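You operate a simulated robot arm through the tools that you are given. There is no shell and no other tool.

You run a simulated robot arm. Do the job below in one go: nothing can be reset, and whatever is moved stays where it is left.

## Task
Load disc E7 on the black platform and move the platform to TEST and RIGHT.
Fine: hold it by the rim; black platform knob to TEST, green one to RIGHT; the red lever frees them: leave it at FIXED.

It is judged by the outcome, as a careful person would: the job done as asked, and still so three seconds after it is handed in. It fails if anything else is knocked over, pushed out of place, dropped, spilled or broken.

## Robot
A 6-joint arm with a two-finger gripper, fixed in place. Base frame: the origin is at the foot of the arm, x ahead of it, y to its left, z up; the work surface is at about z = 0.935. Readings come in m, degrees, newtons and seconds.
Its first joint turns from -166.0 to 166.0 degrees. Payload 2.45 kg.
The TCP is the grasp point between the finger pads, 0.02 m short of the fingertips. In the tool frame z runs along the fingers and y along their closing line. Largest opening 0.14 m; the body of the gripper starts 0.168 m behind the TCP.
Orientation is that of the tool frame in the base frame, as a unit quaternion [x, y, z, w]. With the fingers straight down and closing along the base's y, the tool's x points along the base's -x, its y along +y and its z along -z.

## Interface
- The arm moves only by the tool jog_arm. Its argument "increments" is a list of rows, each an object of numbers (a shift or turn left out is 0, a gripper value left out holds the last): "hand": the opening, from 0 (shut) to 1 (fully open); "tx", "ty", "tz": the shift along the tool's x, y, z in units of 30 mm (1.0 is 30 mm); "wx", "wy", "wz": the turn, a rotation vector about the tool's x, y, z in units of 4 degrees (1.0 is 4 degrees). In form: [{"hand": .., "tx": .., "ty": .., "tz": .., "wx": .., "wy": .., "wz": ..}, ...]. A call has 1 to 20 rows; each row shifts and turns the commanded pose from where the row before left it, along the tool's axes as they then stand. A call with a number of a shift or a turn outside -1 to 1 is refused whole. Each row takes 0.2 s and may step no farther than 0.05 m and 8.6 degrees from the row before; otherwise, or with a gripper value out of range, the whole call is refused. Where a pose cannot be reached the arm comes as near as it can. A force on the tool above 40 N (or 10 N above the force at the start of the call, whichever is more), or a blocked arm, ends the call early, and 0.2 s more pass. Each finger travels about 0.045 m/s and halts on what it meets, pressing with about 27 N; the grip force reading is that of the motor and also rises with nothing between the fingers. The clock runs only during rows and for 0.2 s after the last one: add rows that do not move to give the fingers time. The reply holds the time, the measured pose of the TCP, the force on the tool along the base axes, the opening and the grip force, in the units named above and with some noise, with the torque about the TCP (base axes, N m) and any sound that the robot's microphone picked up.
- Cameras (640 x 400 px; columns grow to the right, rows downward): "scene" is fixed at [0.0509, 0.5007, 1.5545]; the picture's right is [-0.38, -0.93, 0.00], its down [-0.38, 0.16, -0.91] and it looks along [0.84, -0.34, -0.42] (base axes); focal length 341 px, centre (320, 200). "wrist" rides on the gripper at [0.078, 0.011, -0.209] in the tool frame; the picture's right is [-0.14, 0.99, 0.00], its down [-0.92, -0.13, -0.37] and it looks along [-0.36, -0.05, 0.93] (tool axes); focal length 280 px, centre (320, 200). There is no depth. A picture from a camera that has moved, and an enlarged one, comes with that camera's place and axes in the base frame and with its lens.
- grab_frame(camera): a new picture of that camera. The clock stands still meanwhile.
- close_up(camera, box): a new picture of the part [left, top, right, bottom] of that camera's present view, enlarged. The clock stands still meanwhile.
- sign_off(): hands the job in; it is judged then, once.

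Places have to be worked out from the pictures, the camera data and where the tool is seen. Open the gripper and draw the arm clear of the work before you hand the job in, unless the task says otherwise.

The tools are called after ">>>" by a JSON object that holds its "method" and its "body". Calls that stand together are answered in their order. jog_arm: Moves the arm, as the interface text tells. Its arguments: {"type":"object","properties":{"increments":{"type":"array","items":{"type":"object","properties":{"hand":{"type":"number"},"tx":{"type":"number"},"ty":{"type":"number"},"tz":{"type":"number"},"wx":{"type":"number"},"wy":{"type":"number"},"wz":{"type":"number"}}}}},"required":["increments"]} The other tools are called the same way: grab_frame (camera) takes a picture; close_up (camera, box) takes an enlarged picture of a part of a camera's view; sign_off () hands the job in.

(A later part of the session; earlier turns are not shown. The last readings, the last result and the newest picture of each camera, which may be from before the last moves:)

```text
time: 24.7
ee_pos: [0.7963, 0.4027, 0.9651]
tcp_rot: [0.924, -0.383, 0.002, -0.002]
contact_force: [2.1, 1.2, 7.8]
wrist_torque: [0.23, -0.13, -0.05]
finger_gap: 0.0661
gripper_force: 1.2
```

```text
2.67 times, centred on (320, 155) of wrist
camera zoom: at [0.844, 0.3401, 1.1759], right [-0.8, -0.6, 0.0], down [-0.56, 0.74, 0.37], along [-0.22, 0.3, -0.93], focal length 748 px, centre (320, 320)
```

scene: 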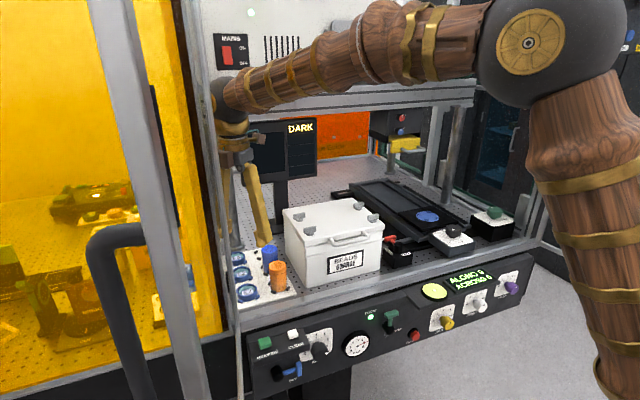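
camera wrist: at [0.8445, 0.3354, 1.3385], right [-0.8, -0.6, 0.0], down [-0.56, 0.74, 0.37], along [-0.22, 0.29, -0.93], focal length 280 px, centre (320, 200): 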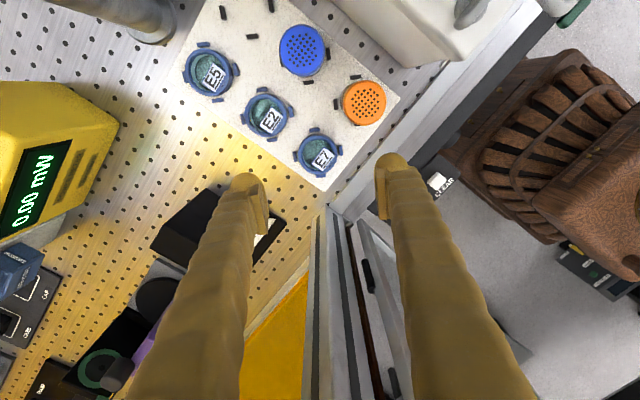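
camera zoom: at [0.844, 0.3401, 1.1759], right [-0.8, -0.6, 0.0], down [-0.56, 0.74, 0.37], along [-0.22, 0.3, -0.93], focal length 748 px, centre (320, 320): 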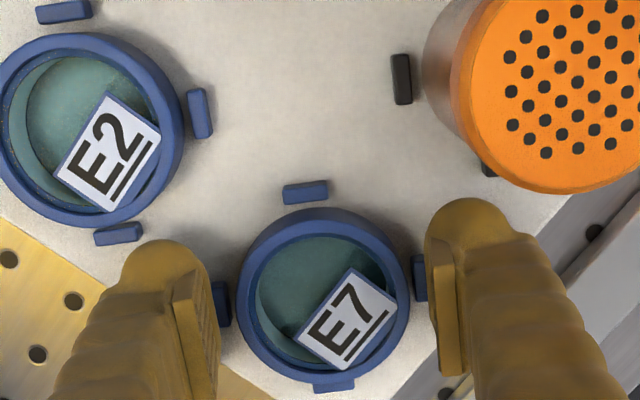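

The tips touched the lug tops lightly at TCP z≈0.9655 (8 N). I'm raising about 1.5 mm, which leaves 12 mm of overlap on the ring, then closing in steps.

>>> {"method": "jog_arm", "body": {"increments": [{"tz": -0.06}, {"tz": 0}, {"hand": 0.41}, {"hand": 0.41}]}}

>>> {"method": "jog_arm", "body": {"increments": [{"hand": 0.37}, {"hand": 0.37}]}}

```text
time: 25.7
ee_pos: [0.7964, 0.4041, 0.9684]
tcp_rot: [0.924, -0.383, 0.002, -0.002]
contact_force: [-3.1, 0.2, 23.2]
wrist_torque: [0.09, 0.02, 0.01]
finger_gap: 0.0593
gripper_force: 27.2
```

```text
time: 26.3
ee_pos: [0.7946, 0.4033, 0.9695]
tcp_rot: [0.924, -0.382, 0.002, -0.002]
contact_force: [-3.8, -0.9, 38.8]
wrist_torque: [0.11, 0.05, 0.01]
finger_gap: 0.058
gripper_force: 41.3
```

At gap 0.058 the tool is being wedged upward: the rounded tips are riding on the lugs, which sit exactly on this closing line. I'll open, rise clear, and turn 45° more so the fingers close along y, between the lugs.

>>> {"method": "jog_arm", "body": {"increments": [{"hand": 0.6}, {"hand": 0.6}, {"hand": 0.6}]}}

>>> {"method": "jog_arm", "body": {"increments": [{"tz": -0.5}, {"tz": -1}, {"tz": -1}, {"tz": -1}, {"wz": -1}, {"wz": -1}, {"wz": -1}, {"wz": -1}, {"wz": -1}, {"wz": -1}, {"wz": -1}, {"wz": -1}, {"wz": -1}, {"wz": -1}, {"wz": -1}, {"wz": -0.25, "hand": 0.5}, {"hand": 0.5}]}}

>>> {"method": "grab_frame", "body": {"camera": "wrist"}}

>>> {"method": "close_up", "body": {"camera": "scene", "box": [180, 180, 320, 310]}}

```text
time: 27.1
ee_pos: [0.7952, 0.403, 0.968]
tcp_rot: [0.924, -0.383, 0.001, -0.001]
contact_force: [0.3, 0.1, -0.2]
wrist_torque: [0.03, 0.01, 0.0]
finger_gap: 0.0841
gripper_force: 0.0
```

```text
time: 30.7
ee_pos: [0.7967, 0.4032, 1.0721]
tcp_rot: [1.0, 0.0, 0.002, 0.0]
contact_force: [-0.1, 0.6, 0.8]
wrist_torque: [0.01, -0.01, -0.01]
finger_gap: 0.0701
gripper_force: 0.1
```

```text
taken
camera wrist: at [0.8743, 0.392, 1.2826], right [-0.14, -0.99, 0.0], down [-0.92, 0.13, 0.37], along [-0.36, 0.05, -0.93], focal length 280 px, centre (320, 200)
```

wrist: 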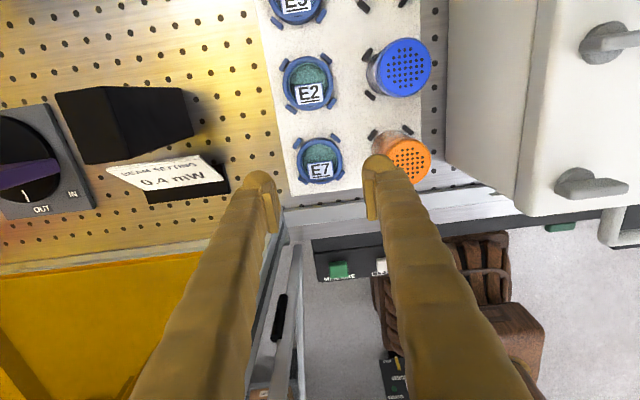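

```text
3.08 times, centred on (250, 245) of scene
camera zoom: at [0.0509, 0.5007, 1.5545], right [-0.38, -0.93, 0.0], down [-0.38, 0.16, -0.91], along [0.84, -0.34, -0.42], focal length 1049 px, centre (535, 62)
```

zoom: 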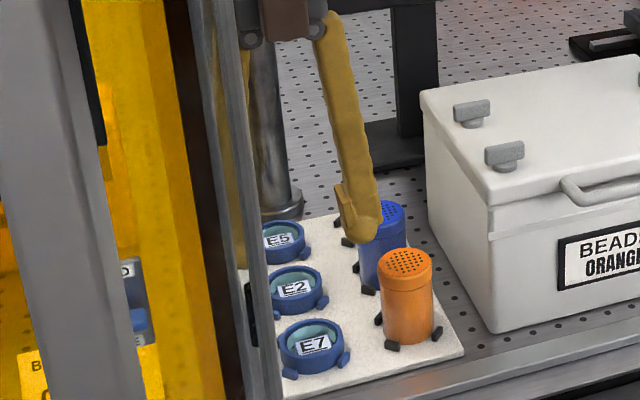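

>>> {"method": "close_up", "body": {"camera": "wrist", "box": [240, 100, 440, 240]}}

```text
2.86 times, centred on (340, 170) of wrist
camera zoom: at [0.8743, 0.392, 1.2826], right [-0.14, -0.99, 0.0], down [-0.92, 0.13, 0.37], along [-0.36, 0.05, -0.93], focal length 801 px, centre (263, 286)
```

zoom: 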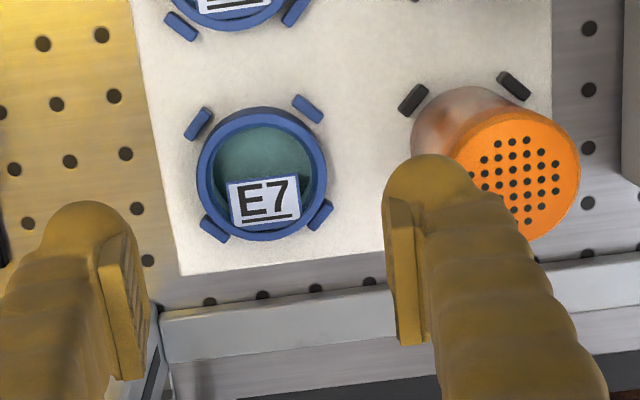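

The ring is centred under the tool, and the fingers will now close along y between the lugs. The orange cylinder's edge is at y≈0.337. With a 0.062 opening the finger's outer face is at about 0.346, so about 8 mm clear. I'm descending in stages.

>>> {"method": "jog_arm", "body": {"increments": [{"hand": 0.445}, {"hand": 0.445}, {"tz": 1}, {"tz": 0.7}]}}

>>> {"method": "close_up", "body": {"camera": "wrist", "box": [240, 90, 440, 230]}}

>>> {"method": "close_up", "body": {"camera": "scene", "box": [220, 220, 310, 310]}}

```text
time: 31.7
ee_pos: [0.7937, 0.4048, 1.0209]
tcp_rot: [1.0, 0.001, 0.001, -0.001]
contact_force: [-0.1, 0.2, -0.3]
wrist_torque: [0.02, 0.02, 0.02]
finger_gap: 0.0624
gripper_force: 0.0
```

```text
2.86 times, centred on (340, 160) of wrist
camera zoom: at [0.8745, 0.3919, 1.2311], right [-0.14, -0.99, 0.0], down [-0.92, 0.13, 0.37], along [-0.36, 0.05, -0.93], focal length 801 px, centre (263, 314)
```

zoom: 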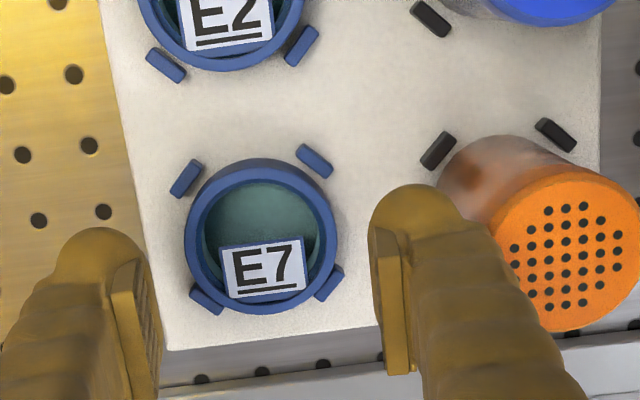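

```text
4.44 times, centred on (265, 265) of scene
camera zoom: at [0.0509, 0.5007, 1.5545], right [-0.38, -0.93, 0.0], down [-0.38, 0.16, -0.91], along [0.84, -0.34, -0.42], focal length 1515 px, centre (564, -89)
```

zoom: 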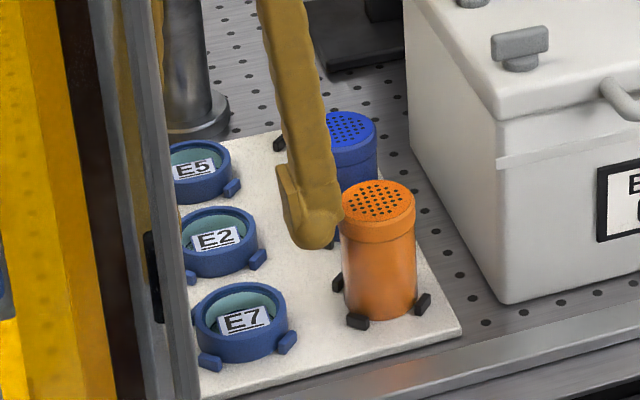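

Clearances look good on both sides. I'm descending the rest of the way in small steps with the force check.

>>> {"method": "jog_arm", "body": {"increments": [{"tz": 0.8}, {"tz": 0.5}, {"tz": 0.2}, {"tz": 0}]}}

>>> {"method": "jog_arm", "body": {"increments": [{"tz": 0.1}, {"tz": 0.1}, {"tz": 0.05}]}}

>>> {"method": "close_up", "body": {"camera": "wrist", "box": [240, 90, 440, 230]}}

>>> {"method": "close_up", "body": {"camera": "scene", "box": [220, 220, 310, 310]}}

```text
time: 32.7
ee_pos: [0.7961, 0.4031, 0.9768]
tcp_rot: [1.0, 0.0, 0.002, -0.001]
contact_force: [0.0, -0.5, 1.1]
wrist_torque: [0.01, -0.02, 0.01]
finger_gap: 0.0622
gripper_force: 0.0
```

```text
time: 33.5
ee_pos: [0.7969, 0.4038, 0.9695]
tcp_rot: [1.0, 0.0, 0.001, 0.0]
contact_force: [-0.1, -0.6, -0.7]
wrist_torque: [-0.01, 0.02, 0.02]
finger_gap: 0.0622
gripper_force: 0.0
```

```text
2.86 times, centred on (340, 160) of wrist
camera zoom: at [0.8745, 0.3922, 1.179], right [-0.14, -0.99, 0.0], down [-0.92, 0.13, 0.37], along [-0.36, 0.05, -0.93], focal length 801 px, centre (263, 314)
```

zoom: 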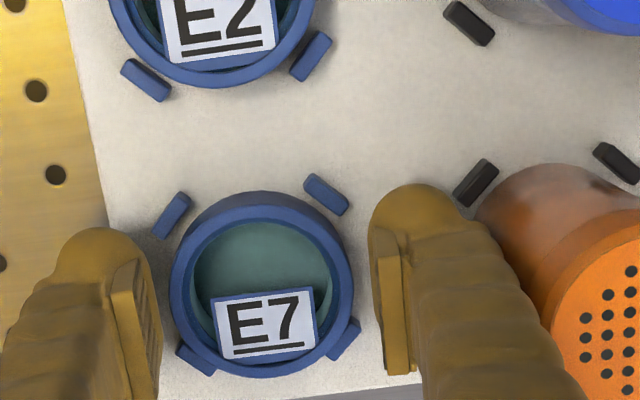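

```text
4.44 times, centred on (265, 265) of scene
camera zoom: at [0.0509, 0.5007, 1.5545], right [-0.38, -0.93, 0.0], down [-0.38, 0.16, -0.91], along [0.84, -0.34, -0.42], focal length 1515 px, centre (564, -89)
```

zoom: 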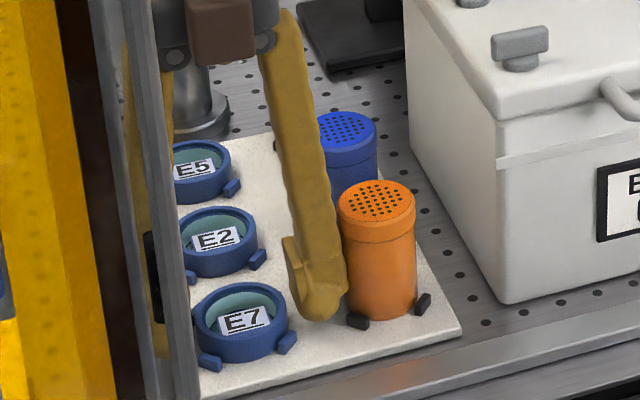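

There's no contact at TCP 0.9695 and the pads straddle the ring. I'm lowering 2 mm more and closing stepwise.

>>> {"method": "jog_arm", "body": {"increments": [{"tz": 0.06}, {"tz": 0}, {"hand": 0.4}, {"hand": 0.4}]}}

>>> {"method": "jog_arm", "body": {"increments": [{"hand": 0.37}, {"hand": 0.37}]}}

```text
time: 34.5
ee_pos: [0.7958, 0.4034, 0.967]
tcp_rot: [1.0, 0.0, 0.002, -0.001]
contact_force: [-0.1, -0.9, -0.6]
wrist_torque: [0.01, 0.0, -0.02]
finger_gap: 0.0559
gripper_force: 0.0
```

```text
time: 35.1
ee_pos: [0.7974, 0.4042, 0.9676]
tcp_rot: [1.0, 0.0, 0.001, 0.0]
contact_force: [0.2, -0.4, 1.1]
wrist_torque: [-0.01, 0.01, 0.06]
finger_gap: 0.0529
gripper_force: 1.0
```

Clean contact at gap 0.0529, the ring's diameter, with no upward push. I'm tightening the grip.

>>> {"method": "jog_arm", "body": {"increments": [{"hand": 0.33}, {"hand": 0.33}, {"hand": 0.33}]}}

>>> {"method": "close_up", "body": {"camera": "wrist", "box": [240, 90, 440, 230]}}

```text
time: 35.9
ee_pos: [0.7954, 0.4034, 0.9673]
tcp_rot: [1.0, 0.0, 0.002, -0.001]
contact_force: [-0.2, -0.3, 1.4]
wrist_torque: [0.04, 0.01, 0.0]
finger_gap: 0.0525
gripper_force: 26.7
```

```text
2.86 times, centred on (340, 160) of wrist
camera zoom: at [0.8745, 0.3924, 1.1774], right [-0.14, -0.99, 0.0], down [-0.92, 0.13, 0.37], along [-0.36, 0.05, -0.93], focal length 801 px, centre (263, 314)
```

zoom: 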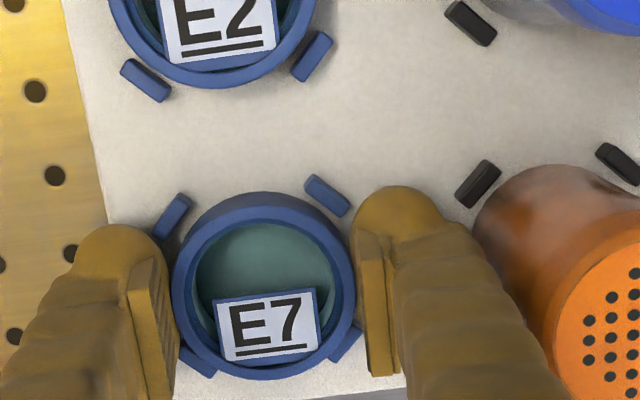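

Firm grip: gap 0.0525, 27 N, no vertical load. I'm lifting gently and checking that the disc comes along.

>>> {"method": "jog_arm", "body": {"increments": [{"tz": -0.1}, {"tz": -0.2}, {"tz": -0.4}, {"tz": -0.6}]}}

>>> {"method": "close_up", "body": {"camera": "wrist", "box": [220, 80, 420, 230]}}

>>> {"method": "close_up", "body": {"camera": "scene", "box": [220, 220, 310, 310]}}

```text
time: 36.9
ee_pos: [0.7971, 0.4036, 1.0073]
tcp_rot: [1.0, 0.0, 0.002, -0.002]
contact_force: [0.7, 0.8, 0.0]
wrist_torque: [0.04, -0.01, -0.02]
finger_gap: 0.0461
gripper_force: 0.2
```

```text
2.67 times, centred on (320, 155) of wrist
camera zoom: at [0.8748, 0.3919, 1.216], right [-0.14, -0.99, 0.0], down [-0.92, 0.13, 0.37], along [-0.36, 0.05, -0.93], focal length 748 px, centre (320, 320)
```

zoom: 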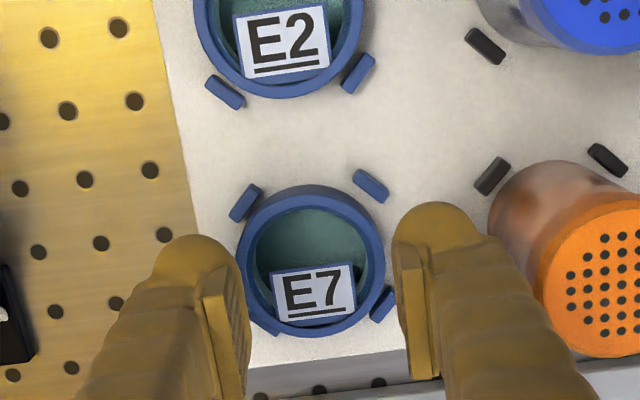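

```text
4.44 times, centred on (265, 265) of scene
camera zoom: at [0.0509, 0.5007, 1.5545], right [-0.38, -0.93, 0.0], down [-0.38, 0.16, -0.91], along [0.84, -0.34, -0.42], focal length 1515 px, centre (564, -89)
```

zoom: 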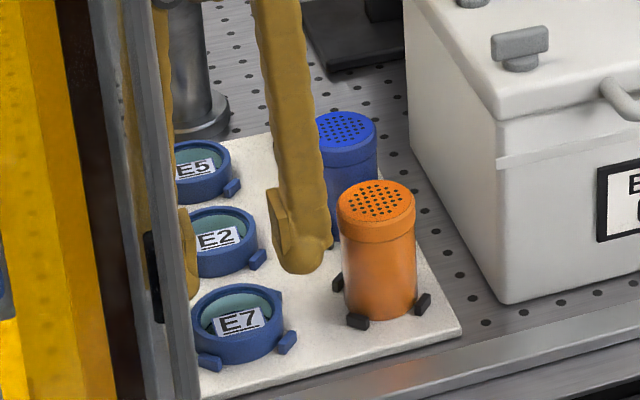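

The fingers slipped off upward and the disc stayed behind, possibly shifted by about 3 mm. I'm inspecting it closely before doing anything else.

>>> {"method": "close_up", "body": {"camera": "wrist", "box": [275, 130, 365, 215]}}

>>> {"method": "close_up", "body": {"camera": "scene", "box": [230, 260, 290, 310]}}

```text
4.71 times, centred on (320, 172) of wrist
camera zoom: at [0.8748, 0.3919, 1.216], right [-0.14, -0.99, 0.0], down [-0.92, 0.13, 0.37], along [-0.36, 0.05, -0.93], focal length 1320 px, centre (320, 329)
```

zoom: 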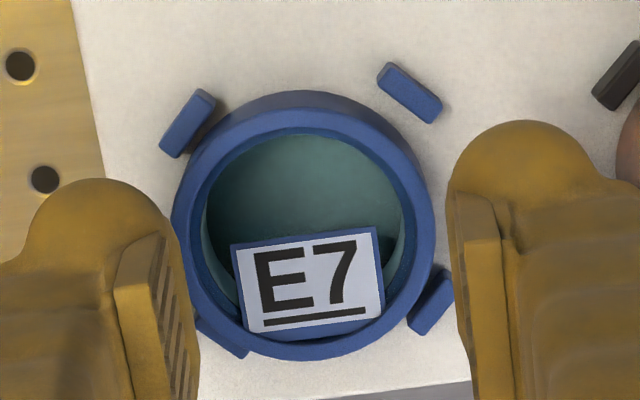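

```text
8.00 times, centred on (260, 285) of scene
camera zoom: at [0.0509, 0.5007, 1.5545], right [-0.38, -0.93, 0.0], down [-0.38, 0.16, -0.91], along [0.84, -0.34, -0.42], focal length 2728 px, centre (800, -480)
```

zoom: 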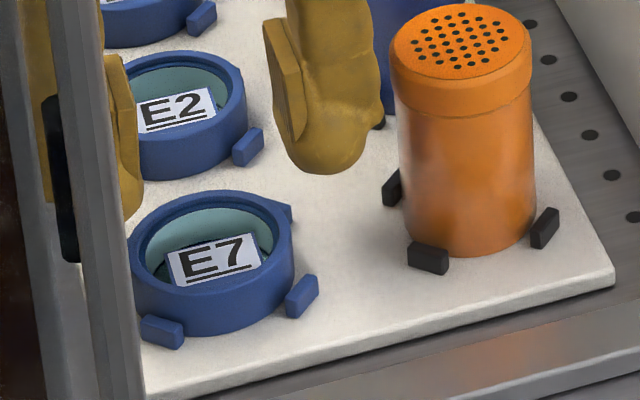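

The disc is flat and still inside its lugs, just moved against the left pair. In the picture, the ridged pads start about 12 mm above the fingertips, so I need to go about 5 mm deeper, with the tips almost at tray level. I'm reopening, recentring and descending.

>>> {"method": "jog_arm", "body": {"increments": [{"hand": 0.46}, {"hand": 0.46}, {"ty": -0.06}, {"tz": 0.8}, {"tz": 0.4}, {"tz": 0.13}, {"tz": 0}]}}

>>> {"method": "jog_arm", "body": {"increments": [{"tz": 0.04}, {"tz": 0.04}, {"tz": 0}]}}

>>> {"method": "jog_arm", "body": {"increments": [{"tz": 0.04}, {"tz": 0.03}, {"tz": 0}]}}

```text
time: 38.5
ee_pos: [0.7963, 0.4057, 0.9653]
tcp_rot: [1.0, 0.0, 0.002, -0.001]
contact_force: [-0.8, 0.3, 0.7]
wrist_torque: [0.0, 0.0, 0.01]
finger_gap: 0.0645
gripper_force: 0.2
```

```text
time: 39.3
ee_pos: [0.7958, 0.4061, 0.9633]
tcp_rot: [1.0, 0.001, 0.002, -0.001]
contact_force: [0.2, 0.1, 0.2]
wrist_torque: [0.01, 0.0, 0.0]
finger_gap: 0.0646
gripper_force: 0.2
```

```text
time: 40.1
ee_pos: [0.7954, 0.4055, 0.9624]
tcp_rot: [1.0, 0.0, 0.001, 0.0]
contact_force: [-0.5, -0.4, 5.6]
wrist_torque: [-0.23, 0.06, -0.04]
finger_gap: 0.0648
gripper_force: 0.4
```

The tips touched the tray lightly at TCP z≈0.962 (5.6 N). I'm backing off about 0.8 mm and closing stepwise.

>>> {"method": "jog_arm", "body": {"increments": [{"tz": -0.035}, {"hand": 0.42}, {"hand": 0.4}, {"hand": 0.4}]}}

>>> {"method": "jog_arm", "body": {"increments": [{"hand": 0.37}, {"hand": 0.37}]}}

```text
time: 41.1
ee_pos: [0.7957, 0.4052, 0.9624]
tcp_rot: [1.0, 0.0, 0.002, -0.001]
contact_force: [0.2, 0.1, 0.0]
wrist_torque: [-0.02, 0.01, 0.01]
finger_gap: 0.0561
gripper_force: 0.2
```

```text
time: 41.7
ee_pos: [0.795, 0.406, 0.9626]
tcp_rot: [1.0, 0.0, 0.001, -0.001]
contact_force: [-0.8, -0.2, 0.5]
wrist_torque: [0.02, -0.01, -0.03]
finger_gap: 0.0531
gripper_force: 1.2
```

The ring is in contact at 0.0531 again, now about 5 mm deeper. I'm tightening and then test-lifting by a few millimetres.

>>> {"method": "jog_arm", "body": {"increments": [{"hand": 0.28}, {"hand": 0.28}, {"hand": 0.28}, {"tz": -0.1}, {"tz": -0.1}, {"tz": 0}]}}

>>> {"method": "close_up", "body": {"camera": "wrist", "box": [240, 90, 400, 210]}}

>>> {"method": "close_up", "body": {"camera": "scene", "box": [230, 260, 290, 310]}}

```text
time: 43.1
ee_pos: [0.7954, 0.406, 0.97]
tcp_rot: [1.0, 0.0, 0.002, -0.001]
contact_force: [0.9, 0.7, -1.4]
wrist_torque: [-0.01, -0.01, 0.01]
finger_gap: 0.0527
gripper_force: 26.9
```

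```text
3.33 times, centred on (320, 150) of wrist
camera zoom: at [0.8748, 0.3944, 1.1791], right [-0.14, -0.99, 0.0], down [-0.92, 0.13, 0.37], along [-0.36, 0.05, -0.93], focal length 935 px, centre (320, 367)
```

zoom: 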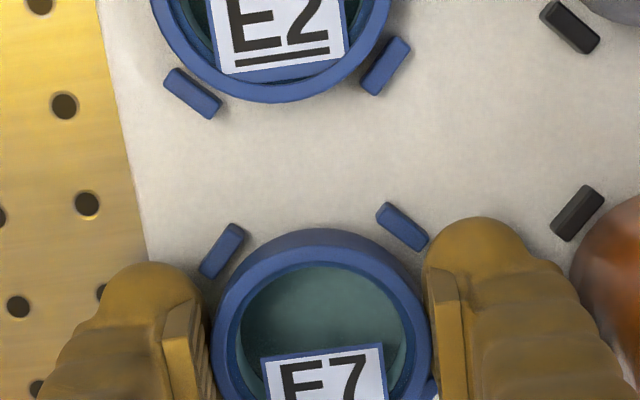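

```text
8.00 times, centred on (260, 285) of scene
camera zoom: at [0.0509, 0.5007, 1.5545], right [-0.38, -0.93, 0.0], down [-0.38, 0.16, -0.91], along [0.84, -0.34, -0.42], focal length 2728 px, centre (800, -480)
```

zoom: 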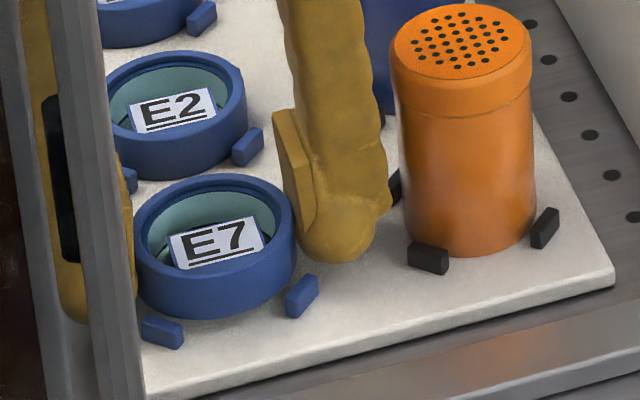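

The disc has lifted with the fingers (gap 0.0527, 27 N, about 1.4 N of weight). I'm raising it steadily to a safe travel height.

>>> {"method": "jog_arm", "body": {"increments": [{"tz": -0.2}, {"tz": -0.4}, {"tz": -0.5}, {"tz": -0.5}, {"tz": -0.5}, {"tz": -0.5}, {"tz": -0.5}, {"tz": -0.5}, {"tz": -0.5}, {"tz": -0.5}, {"tz": -0.5}, {"tz": -0.5}, {"tz": -0.5}, {"tz": -0.5}, {"tz": -0.5}, {"tz": -0.5}, {"tz": -0.5}, {"tz": -0.5}, {"tz": -0.3}, {"tz": 0}]}}

>>> {"method": "grab_frame", "body": {"camera": "scene"}}

>>> {"method": "grab_frame", "body": {"camera": "wrist"}}

```text
time: 47.3
ee_pos: [0.7943, 0.4046, 1.2352]
tcp_rot: [1.0, 0.0, 0.001, -0.001]
contact_force: [0.5, -0.4, -0.8]
wrist_torque: [-0.02, -0.02, 0.0]
finger_gap: 0.0522
gripper_force: 27.9
```

```text
taken
```

scene: 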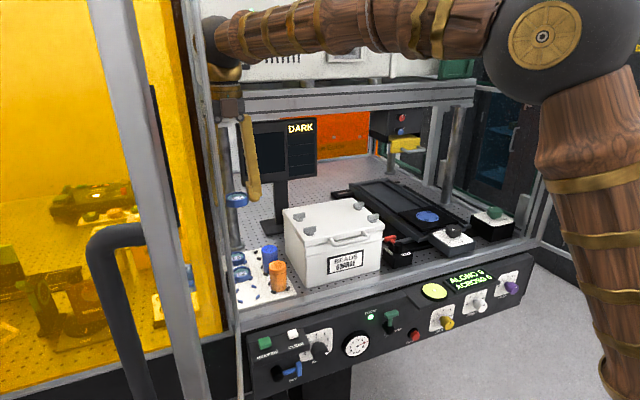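

```text
taken
camera wrist: at [0.8733, 0.3936, 1.4459], right [-0.14, -0.99, 0.0], down [-0.92, 0.13, 0.37], along [-0.36, 0.05, -0.93], focal length 280 px, centre (320, 200)
```

wrist: 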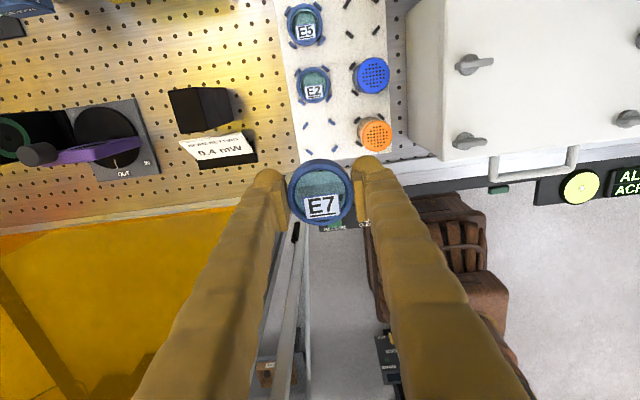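

The disc is held securely by the rim. The white box's top is at z≈1.08, so travelling at TCP z≈1.235 is safe. I'm carrying it across toward the platform, keeping x≈0.76 to stay clear of the upper shelf.

>>> {"method": "jog_arm", "body": {"increments": [{"tx": -0.05, "ty": 0.4}, {"tx": -0.05, "ty": 0.8}, {"tx": -0.05, "ty": 0.9}, {"tx": -0.05, "ty": 0.9}, {"tx": -0.05, "ty": 0.9}, {"tx": -0.05, "ty": 0.9}, {"tx": -0.05, "ty": 0.9}, {"tx": -0.05, "ty": 0.9}, {"tx": -0.05, "ty": 0.9}, {"tx": -0.05, "ty": 0.9}, {"tx": -0.05, "ty": 0.9}, {"tx": -0.05, "ty": 0.9}, {"tx": -0.05, "ty": 0.9}, {"tx": -0.05, "ty": 0.9}, {"tx": -0.05, "ty": 0.9}, {"tx": -0.05, "ty": 0.9}, {"tx": -0.05, "ty": 0.9}, {"tx": -0.05, "ty": 0.9}, {"tx": -0.05, "ty": 0.9}, {"tx": -0.05, "ty": 0.9}]}}

>>> {"method": "jog_arm", "body": {"increments": [{"ty": 0.9}, {"ty": 0.9}, {"ty": 0.8}, {"ty": 0.5}, {"ty": 0.3}, {"ty": 0.2}, {"ty": 0}]}}

>>> {"method": "grab_frame", "body": {"camera": "scene"}}

>>> {"method": "grab_frame", "body": {"camera": "wrist"}}

```text
time: 51.5
ee_pos: [0.747, 0.061, 1.2279]
tcp_rot: [1.0, -0.018, 0.003, 0.011]
contact_force: [0.8, -0.4, 0.0]
wrist_torque: [-0.01, 0.02, 0.01]
finger_gap: 0.0526
gripper_force: 26.9
out of reach, approached as far as the arm can: row 13, 14, 15, 16, 17, 18, 19, 20
```

```text
time: 53.1
ee_pos: [0.7426, 0.0613, 1.2253]
tcp_rot: [1.0, -0.017, 0.004, 0.01]
contact_force: [-0.6, -0.4, -0.4]
wrist_torque: [-0.02, -0.03, 0.0]
finger_gap: 0.0525
gripper_force: 27.1
out of reach, approached as far as the arm can: row 1, 2, 3, 4, 5, 6
```

```text
taken
```

scene: 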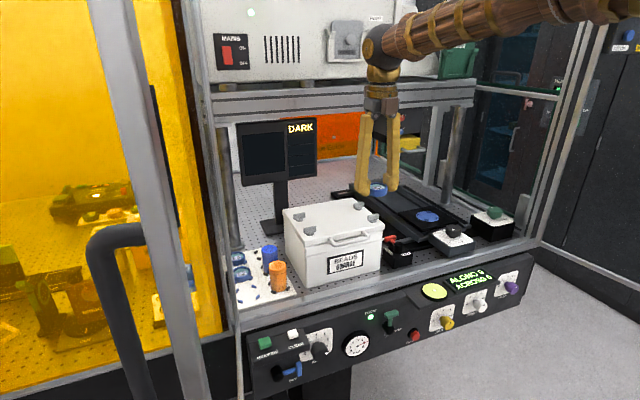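

```text
taken
camera wrist: at [0.8201, 0.0508, 1.4373], right [-0.17, -0.98, 0.02], down [-0.92, 0.17, 0.36], along [-0.36, 0.04, -0.93], focal length 280 px, centre (320, 200)
```

wrist: 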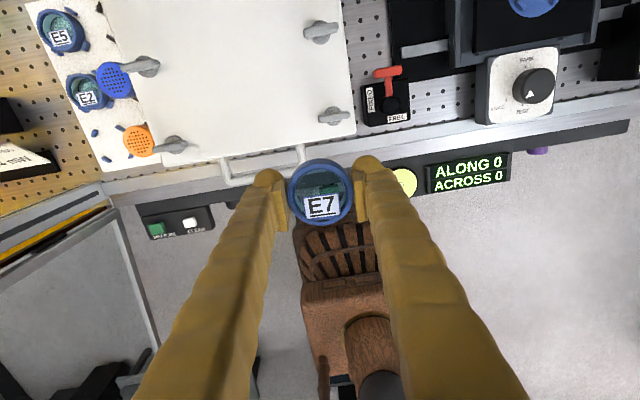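

The last joint hit its limit at this yaw, with y≈0.06 the furthest it can go. I'll back up slightly to see where the commanded pose now stands before unwinding the wrist.

>>> {"method": "jog_arm", "body": {"increments": [{"ty": -0.3}, {"ty": -0.3}]}}

```text
time: 53.7
ee_pos: [0.7412, 0.091, 1.2257]
tcp_rot: [1.0, -0.003, 0.002, 0.001]
contact_force: [0.2, 0.0, -0.9]
wrist_torque: [-0.02, 0.0, -0.03]
finger_gap: 0.0522
gripper_force: 26.9
out of reach, approached as far as the arm can: row 1
```

The commanded pose follows the reached pose, so it's safe. I'm unwinding the wrist by +180° here, with the disc above the white box at a clear height, so the fingers still close along y.

>>> {"method": "jog_arm", "body": {"increments": [{"wz": 1}, {"wz": 1}, {"wz": 1}, {"wz": 1}, {"wz": 1}, {"wz": 1}, {"wz": 1}, {"wz": 1}, {"wz": 1}, {"wz": 1}, {"wz": 1}, {"wz": 1}, {"wz": 1}, {"wz": 1}, {"wz": 1}, {"wz": 1}, {"wz": 1}, {"wz": 1}, {"wz": 1}, {"wz": 1}]}}

>>> {"method": "jog_arm", "body": {"increments": [{"wz": 1}, {"wz": 1}, {"wz": 1}, {"wz": 1}, {"wz": 1}, {"wz": 1}, {"wz": 1}, {"wz": 1}, {"wz": 1}, {"wz": 1}, {"wz": 1}, {"wz": 1}, {"wz": 1}, {"wz": 1}, {"wz": 1}, {"wz": 1}, {"wz": 1}, {"wz": 1}, {"wz": 1}, {"wz": 1}]}}

>>> {"method": "jog_arm", "body": {"increments": [{"wz": 1}, {"wz": 1}, {"wz": 1}, {"wz": 1}, {"wz": 1}, {"wz": 0}]}}

```text
time: 57.9
ee_pos: [0.7417, 0.0894, 1.2259]
tcp_rot: [0.765, -0.643, 0.0, -0.002]
contact_force: [-0.5, 0.2, -0.2]
wrist_torque: [0.02, 0.01, 0.03]
finger_gap: 0.0525
gripper_force: 26.9
```

```text
time: 62.1
ee_pos: [0.7411, 0.0899, 1.2267]
tcp_rot: [-0.173, 0.985, 0.0, 0.002]
contact_force: [0.4, 0.7, -0.7]
wrist_torque: [-0.01, 0.03, 0.02]
finger_gap: 0.0525
gripper_force: 26.5
```

```text
time: 63.5
ee_pos: [0.7411, 0.0898, 1.2263]
tcp_rot: [0.0, 1.0, 0.001, 0.001]
contact_force: [-0.8, 0.9, -0.5]
wrist_torque: [-0.02, 0.0, -0.03]
finger_gap: 0.0525
gripper_force: 26.7
```

I'm unwound to θ=0 with the grip steady. Next I'm moving across to y≈−0.258, still high, then looking at the platform.

>>> {"method": "jog_arm", "body": {"increments": [{"ty": -0.5}, {"ty": -0.8}, {"ty": -0.9}, {"ty": -0.9}, {"ty": -0.9}, {"ty": -0.9}, {"ty": -0.9}, {"ty": -0.9}, {"ty": -0.9}, {"ty": -0.9}, {"ty": -0.9}, {"ty": -0.9}, {"ty": -0.7}, {"ty": -0.5}, {"tx": -0.3}, {"tx": -0.3}, {"ty": 0}]}}

>>> {"method": "grab_frame", "body": {"camera": "wrist"}}

>>> {"method": "grab_frame", "body": {"camera": "scene"}}

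```text
time: 67.1
ee_pos: [0.7596, -0.2543, 1.2263]
tcp_rot: [-0.001, 1.0, 0.001, 0.001]
contact_force: [1.6, 0.4, -1.1]
wrist_torque: [0.02, 0.0, 0.01]
finger_gap: 0.0524
gripper_force: 26.6
```

```text
taken
camera wrist: at [0.6809, -0.2447, 1.4353], right [0.14, 0.99, 0.0], down [0.92, -0.13, 0.37], along [0.37, -0.05, -0.93], focal length 280 px, centre (320, 200)
```

wrist: 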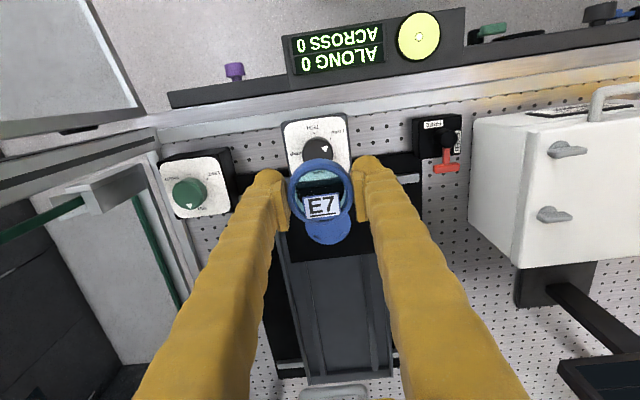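

```text
taken
```

scene: 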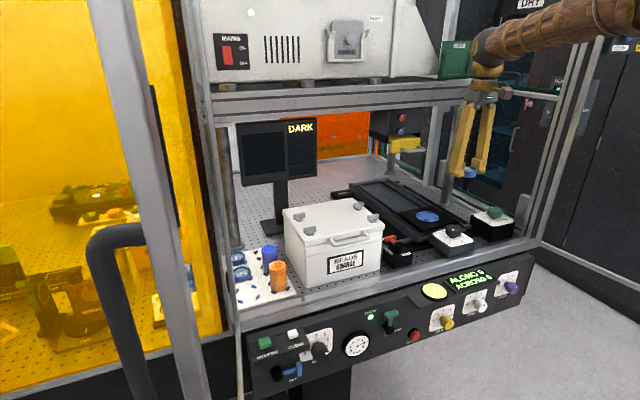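

The disc is above the black knob. The platform's blue seat triangulates to about (0.902, −0.261) with its surface at z≈0.996. I'm moving forward and down to a closer viewing point.

>>> {"method": "jog_arm", "body": {"increments": [{"tx": -0.5, "tz": 0.5}, {"tx": -0.5, "tz": 0.6}, {"tx": -0.5, "tz": 0.6}, {"tx": -0.5, "tz": 0.6}, {"tx": -0.5, "tz": 0.6, "ty": -0.1}, {"tx": -0.5, "tz": 0.6, "ty": -0.1}, {"tx": 0}]}}

>>> {"method": "grab_frame", "body": {"camera": "wrist"}}

>>> {"method": "close_up", "body": {"camera": "scene", "box": [340, 60, 560, 260]}}

```text
time: 68.7
ee_pos: [0.8489, -0.2614, 1.1197]
tcp_rot: [0.0, 1.0, 0.001, 0.003]
contact_force: [-0.2, -0.2, -0.5]
wrist_torque: [0.03, 0.0, 0.0]
finger_gap: 0.0524
gripper_force: 27.4
```

```text
taken
camera wrist: at [0.7721, -0.2506, 1.3307], right [0.14, 0.99, 0.0], down [0.92, -0.13, 0.37], along [0.37, -0.05, -0.93], focal length 280 px, centre (320, 200)
```

wrist: 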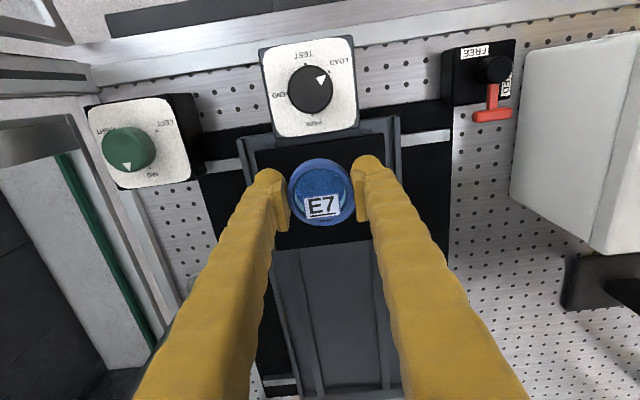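

```text
2.00 times, centred on (450, 160) of scene
camera zoom: at [0.0509, 0.5007, 1.5545], right [-0.38, -0.93, 0.0], down [-0.38, 0.16, -0.91], along [0.84, -0.34, -0.42], focal length 682 px, centre (60, 280)
```

zoom: 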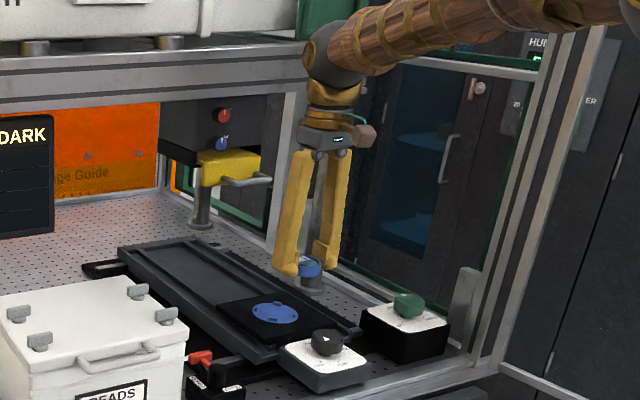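

The disc hides the blue seat in the wrist view, so I'll locate the seat from the black plate's corners. I'm zooming in both views.

>>> {"method": "close_up", "body": {"camera": "wrist", "box": [220, 110, 420, 260]}}

>>> {"method": "close_up", "body": {"camera": "scene", "box": [390, 180, 480, 250]}}

```text
2.67 times, centred on (320, 185) of wrist
camera zoom: at [0.7721, -0.2506, 1.3307], right [0.14, 0.99, 0.0], down [0.92, -0.13, 0.37], along [0.37, -0.05, -0.93], focal length 748 px, centre (320, 240)
```

zoom: 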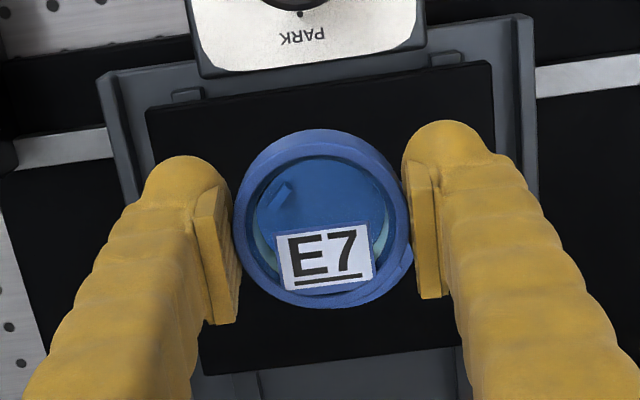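

```text
5.71 times, centred on (435, 215) of scene
camera zoom: at [0.0509, 0.5007, 1.5545], right [-0.38, -0.93, 0.0], down [-0.38, 0.16, -0.91], along [0.84, -0.34, -0.42], focal length 1948 px, centre (-337, 114)
```

zoom: 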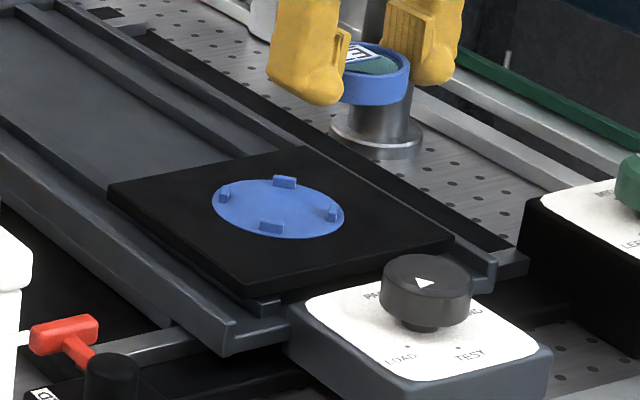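

The plate centre and earlier triangulation agree on a seat at about (0.903, −0.261). I'm pulling back 6 cm so the seat becomes visible beside the held disc and I can refine that.

>>> {"method": "jog_arm", "body": {"increments": [{"tx": 0.5}, {"tx": 0.5}, {"tx": 0.5}, {"tx": 0.5}, {"tz": 0.3}, {"tz": 0.3}, {"tz": 0}]}}

>>> {"method": "close_up", "body": {"camera": "wrist", "box": [240, 150, 420, 300]}}

```text
time: 70.3
ee_pos: [0.79, -0.2615, 1.1034]
tcp_rot: [0.0, 1.0, 0.002, 0.002]
contact_force: [0.8, -0.1, -0.8]
wrist_torque: [0.01, 0.01, 0.06]
finger_gap: 0.0525
gripper_force: 26.7
```

```text
2.67 times, centred on (330, 225) of wrist
camera zoom: at [0.712, -0.2504, 1.3129], right [0.14, 0.99, 0.0], down [0.92, -0.13, 0.37], along [0.37, -0.05, -0.93], focal length 748 px, centre (293, 133)
```

zoom: 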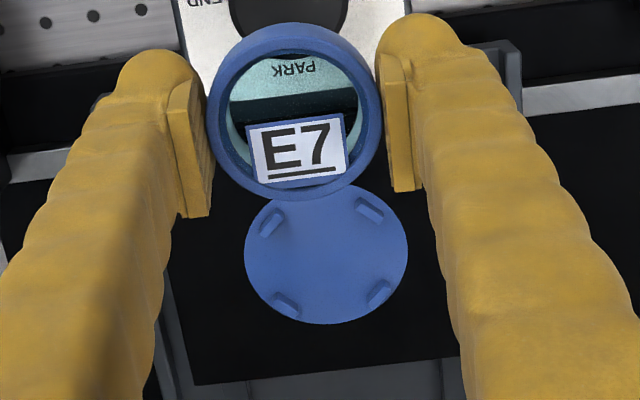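

The seat is now visible at about (0.903, −0.260), and the disc is centred in the fingers. I'm moving over the seat at TCP z≈1.045, with the disc bottom about 2 cm above the lugs.

>>> {"method": "jog_arm", "body": {"increments": [{"tx": -0.5}, {"tx": -0.7}, {"tx": -0.7}, {"tx": -0.7}, {"tx": -0.7}, {"tx": -0.47, "ty": 0.05}, {"tz": 0.5}, {"tz": 0.6}, {"tz": 0.5}, {"tz": 0.3}, {"tz": 0}]}}

>>> {"method": "close_up", "body": {"camera": "wrist", "box": [240, 110, 420, 260]}}

>>> {"method": "close_up", "body": {"camera": "scene", "box": [390, 180, 480, 250]}}

>>> {"method": "grab_frame", "body": {"camera": "scene"}}

```text
time: 72.7
ee_pos: [0.9025, -0.2599, 1.0466]
tcp_rot: [0.0, 1.0, 0.002, 0.001]
contact_force: [0.9, 0.0, 0.2]
wrist_torque: [0.0, 0.01, -0.01]
finger_gap: 0.0525
gripper_force: 26.9
```

```text
2.67 times, centred on (330, 185) of wrist
camera zoom: at [0.825, -0.2491, 1.2557], right [0.14, 0.99, 0.0], down [0.92, -0.13, 0.37], along [0.37, -0.05, -0.93], focal length 748 px, centre (293, 240)
```

zoom: 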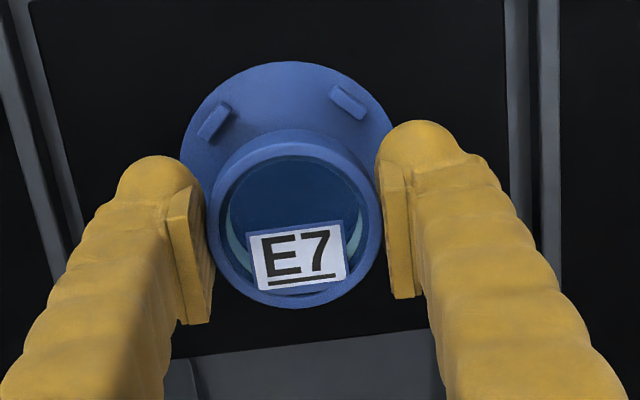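

```text
5.71 times, centred on (435, 215) of scene
camera zoom: at [0.0509, 0.5007, 1.5545], right [-0.38, -0.93, 0.0], down [-0.38, 0.16, -0.91], along [0.84, -0.34, -0.42], focal length 1948 px, centre (-337, 114)
```

zoom: 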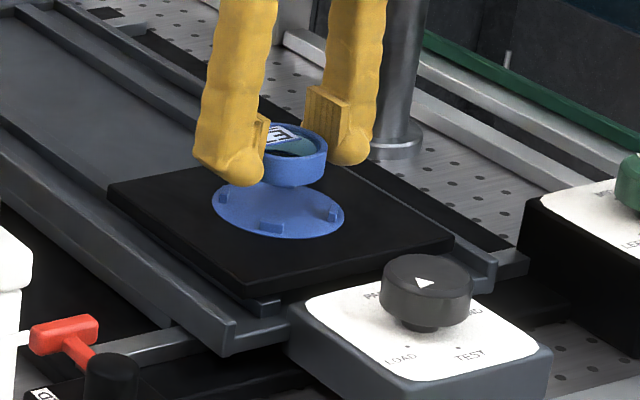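

```text
taken
```

scene: 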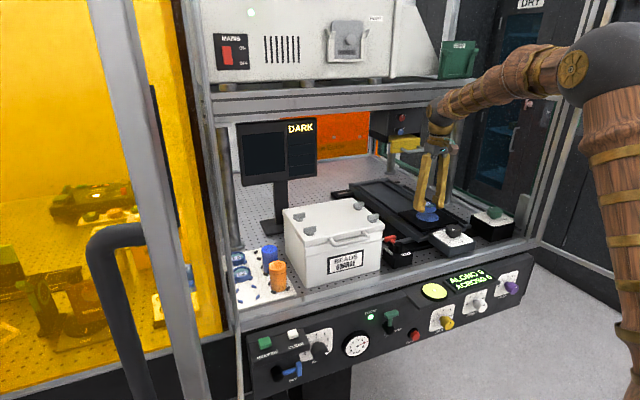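

The wrist view puts the seat within 1–2 mm of the tool axis. I'm lowering to about 4 mm above the lugs for a final check in both cameras.

>>> {"method": "jog_arm", "body": {"increments": [{"tz": 0.3}, {"tz": 0.3}, {"tz": 0}]}}

>>> {"method": "close_up", "body": {"camera": "wrist", "box": [260, 110, 390, 220]}}

>>> {"method": "close_up", "body": {"camera": "scene", "box": [405, 190, 455, 230]}}

```text
time: 73.5
ee_pos: [0.9029, -0.2585, 1.0284]
tcp_rot: [-0.001, 1.0, 0.001, 0.002]
contact_force: [1.0, 0.8, -0.7]
wrist_torque: [-0.02, 0.02, -0.03]
finger_gap: 0.0527
gripper_force: 26.4
```

```text
3.64 times, centred on (325, 165) of wrist
camera zoom: at [0.8249, -0.2488, 1.2375], right [0.14, 0.99, 0.0], down [0.92, -0.13, 0.37], along [0.37, -0.05, -0.93], focal length 1020 px, centre (302, 327)
```

zoom: 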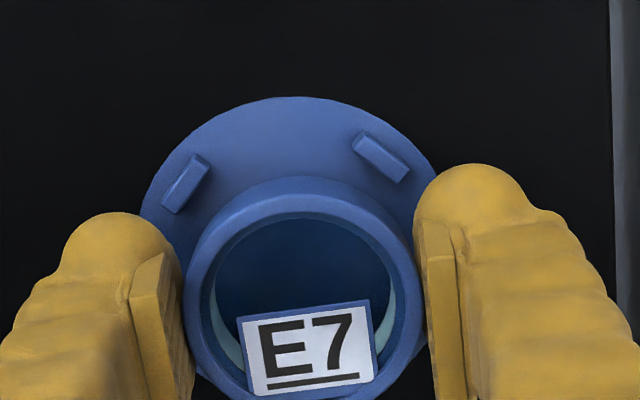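

```text
10.00 times, centred on (430, 210) of scene
camera zoom: at [0.0509, 0.5007, 1.5545], right [-0.38, -0.93, 0.0], down [-0.38, 0.16, -0.91], along [0.84, -0.34, -0.42], focal length 3410 px, centre (-780, 100)
```

zoom: 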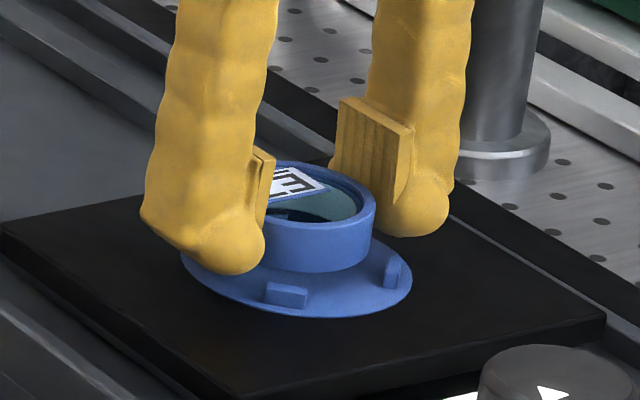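

Both cameras put the disc within about 1–2 mm of the seat centre. I'm nudging 1 mm toward the robot and lowering in small steps, watching for contact.

>>> {"method": "jog_arm", "body": {"increments": [{"tx": 0.03, "tz": 0.1}, {"tz": 0.1}, {"tz": 0}]}}

>>> {"method": "jog_arm", "body": {"increments": [{"tz": 0.07}, {"tz": 0}]}}

```text
time: 74.3
ee_pos: [0.9015, -0.2593, 1.023]
tcp_rot: [0.0, 1.0, 0.0, 0.001]
contact_force: [0.3, 0.3, -0.2]
wrist_torque: [0.02, 0.02, 0.0]
finger_gap: 0.0523
gripper_force: 26.6
```

```text
time: 74.9
ee_pos: [0.9025, -0.26, 1.0197]
tcp_rot: [0.0, 1.0, 0.0, 0.002]
contact_force: [0.1, -1.1, -1.0]
wrist_torque: [0.0, 0.01, 0.03]
finger_gap: 0.0521
gripper_force: 27.2
```

No contact yet with the disc bottom at about z 0.999. I'm continuing in ~1 mm steps.

>>> {"method": "jog_arm", "body": {"increments": [{"tz": 0.05}, {"tz": 0}]}}

>>> {"method": "jog_arm", "body": {"increments": [{"tz": 0.04}, {"tz": 0}]}}

>>> {"method": "close_up", "body": {"camera": "wrist", "box": [260, 110, 390, 220]}}

>>> {"method": "close_up", "body": {"camera": "scene", "box": [405, 190, 455, 230]}}

```text
time: 75.5
ee_pos: [0.9019, -0.2599, 1.0189]
tcp_rot: [-0.001, 1.0, 0.001, 0.002]
contact_force: [-2.9, -2.9, 5.0]
wrist_torque: [-0.17, 0.03, -0.11]
finger_gap: 0.0523
gripper_force: 26.5
```

```text
time: 76.1
ee_pos: [0.9023, -0.2602, 1.0178]
tcp_rot: [0.0, 1.0, 0.001, 0.003]
contact_force: [-5.2, -4.8, 18.8]
wrist_torque: [-0.5, 0.08, -0.21]
finger_gap: 0.0527
gripper_force: 26.5
```

```text
3.64 times, centred on (325, 165) of wrist
camera zoom: at [0.8239, -0.2491, 1.2279], right [0.14, 0.99, 0.0], down [0.92, -0.13, 0.37], along [0.37, -0.05, -0.93], focal length 1020 px, centre (302, 327)
```

zoom: 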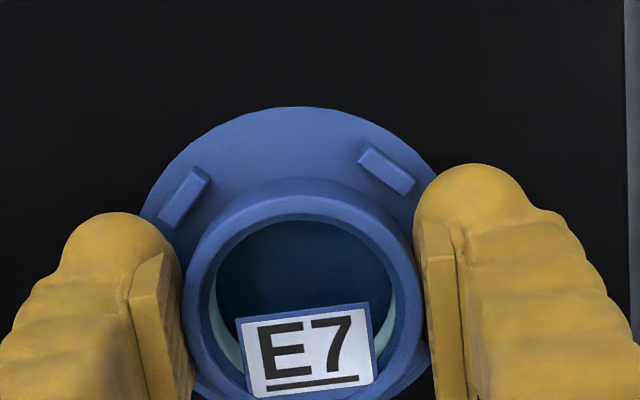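

```text
10.00 times, centred on (430, 210) of scene
camera zoom: at [0.0509, 0.5007, 1.5545], right [-0.38, -0.93, 0.0], down [-0.38, 0.16, -0.91], along [0.84, -0.34, -0.42], focal length 3410 px, centre (-780, 100)
```

zoom: 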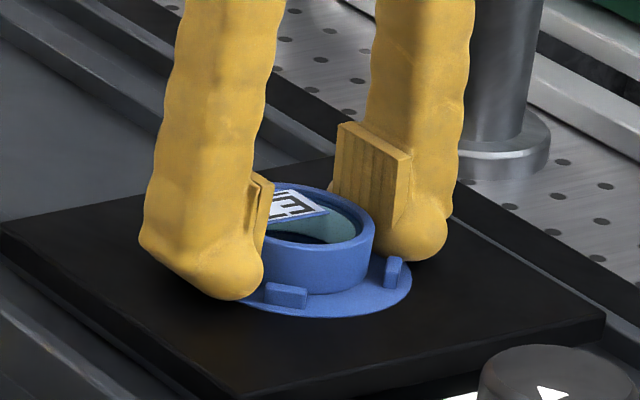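

Contact came with the disc bottom at about z 0.997, which fits the seat surface, but there's some sideways load. I'm zooming in to check the disc against each visible lug before releasing.

>>> {"method": "close_up", "body": {"camera": "wrist", "box": [285, 130, 365, 190]}}

>>> {"method": "close_up", "body": {"camera": "scene", "box": [415, 200, 445, 224]}}

```text
6.67 times, centred on (325, 160) of wrist
camera zoom: at [0.8239, -0.2491, 1.2279], right [0.14, 0.99, 0.0], down [0.92, -0.13, 0.37], along [0.37, -0.05, -0.93], focal length 1869 px, centre (287, 467)
```

zoom: 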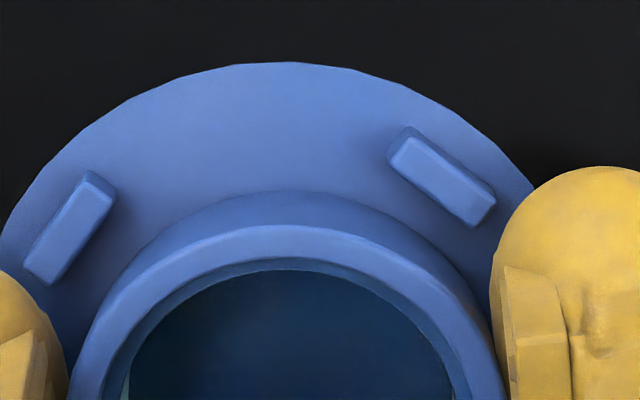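

```text
16.00 times, centred on (430, 212) of scene
camera zoom: at [0.0509, 0.5007, 1.5545], right [-0.38, -0.93, 0.0], down [-0.38, 0.16, -0.91], along [0.84, -0.34, -0.42], focal length 5455 px, centre (-1440, 8)
```

zoom: 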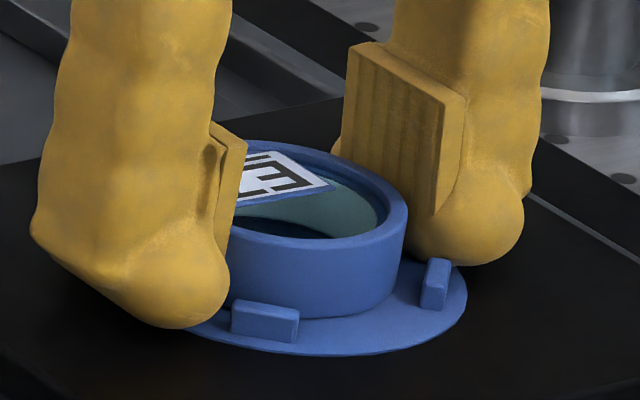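

The disc looks flush with the seat, but it sits about 2–3 mm toward +x of centre, and the side force suggests it's brushing a far lug. I'm raising 2.5 mm, shifting −2 mm in x and −1 mm in y, and lowering again.

>>> {"method": "jog_arm", "body": {"increments": [{"tz": -0.1}, {"tx": 0.08, "ty": -0.03}, {"tz": 0}]}}

>>> {"method": "jog_arm", "body": {"increments": [{"tz": 0.04}, {"tz": 0.03}, {"tz": 0}]}}

>>> {"method": "jog_arm", "body": {"increments": [{"tz": 0.03}, {"tz": 0}]}}

>>> {"method": "close_up", "body": {"camera": "wrist", "box": [285, 130, 365, 190]}}

>>> {"method": "close_up", "body": {"camera": "scene", "box": [415, 200, 445, 224]}}

```text
time: 76.9
ee_pos: [0.8986, -0.2594, 1.0208]
tcp_rot: [0.0, 1.0, 0.001, 0.002]
contact_force: [0.6, 0.0, -0.9]
wrist_torque: [0.03, -0.03, -0.01]
finger_gap: 0.0522
gripper_force: 27.1
```

```text
time: 77.7
ee_pos: [0.8999, -0.2606, 1.019]
tcp_rot: [0.0, 1.0, 0.001, 0.002]
contact_force: [-0.7, -1.5, 1.4]
wrist_torque: [-0.09, 0.01, -0.02]
finger_gap: 0.0524
gripper_force: 26.5
```

```text
time: 78.3
ee_pos: [0.8987, -0.2608, 1.0172]
tcp_rot: [0.0, 1.0, 0.001, 0.001]
contact_force: [-1.6, 1.8, 12.0]
wrist_torque: [-0.21, 0.17, -0.08]
finger_gap: 0.0526
gripper_force: 27.4
```

```text
6.67 times, centred on (325, 160) of wrist
camera zoom: at [0.8216, -0.25, 1.228], right [0.14, 0.99, 0.0], down [0.92, -0.13, 0.37], along [0.37, -0.05, -0.93], focal length 1869 px, centre (287, 467)
```

zoom: 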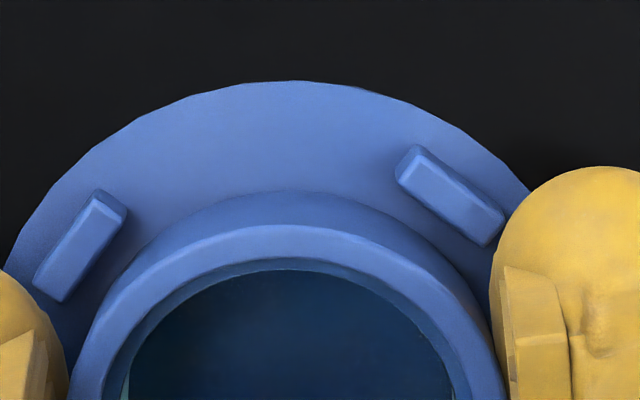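

```text
16.00 times, centred on (430, 212) of scene
camera zoom: at [0.0509, 0.5007, 1.5545], right [-0.38, -0.93, 0.0], down [-0.38, 0.16, -0.91], along [0.84, -0.34, -0.42], focal length 5455 px, centre (-1440, 8)
```

zoom: 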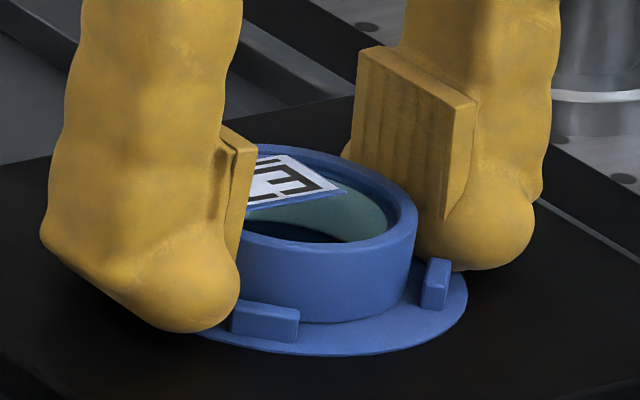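

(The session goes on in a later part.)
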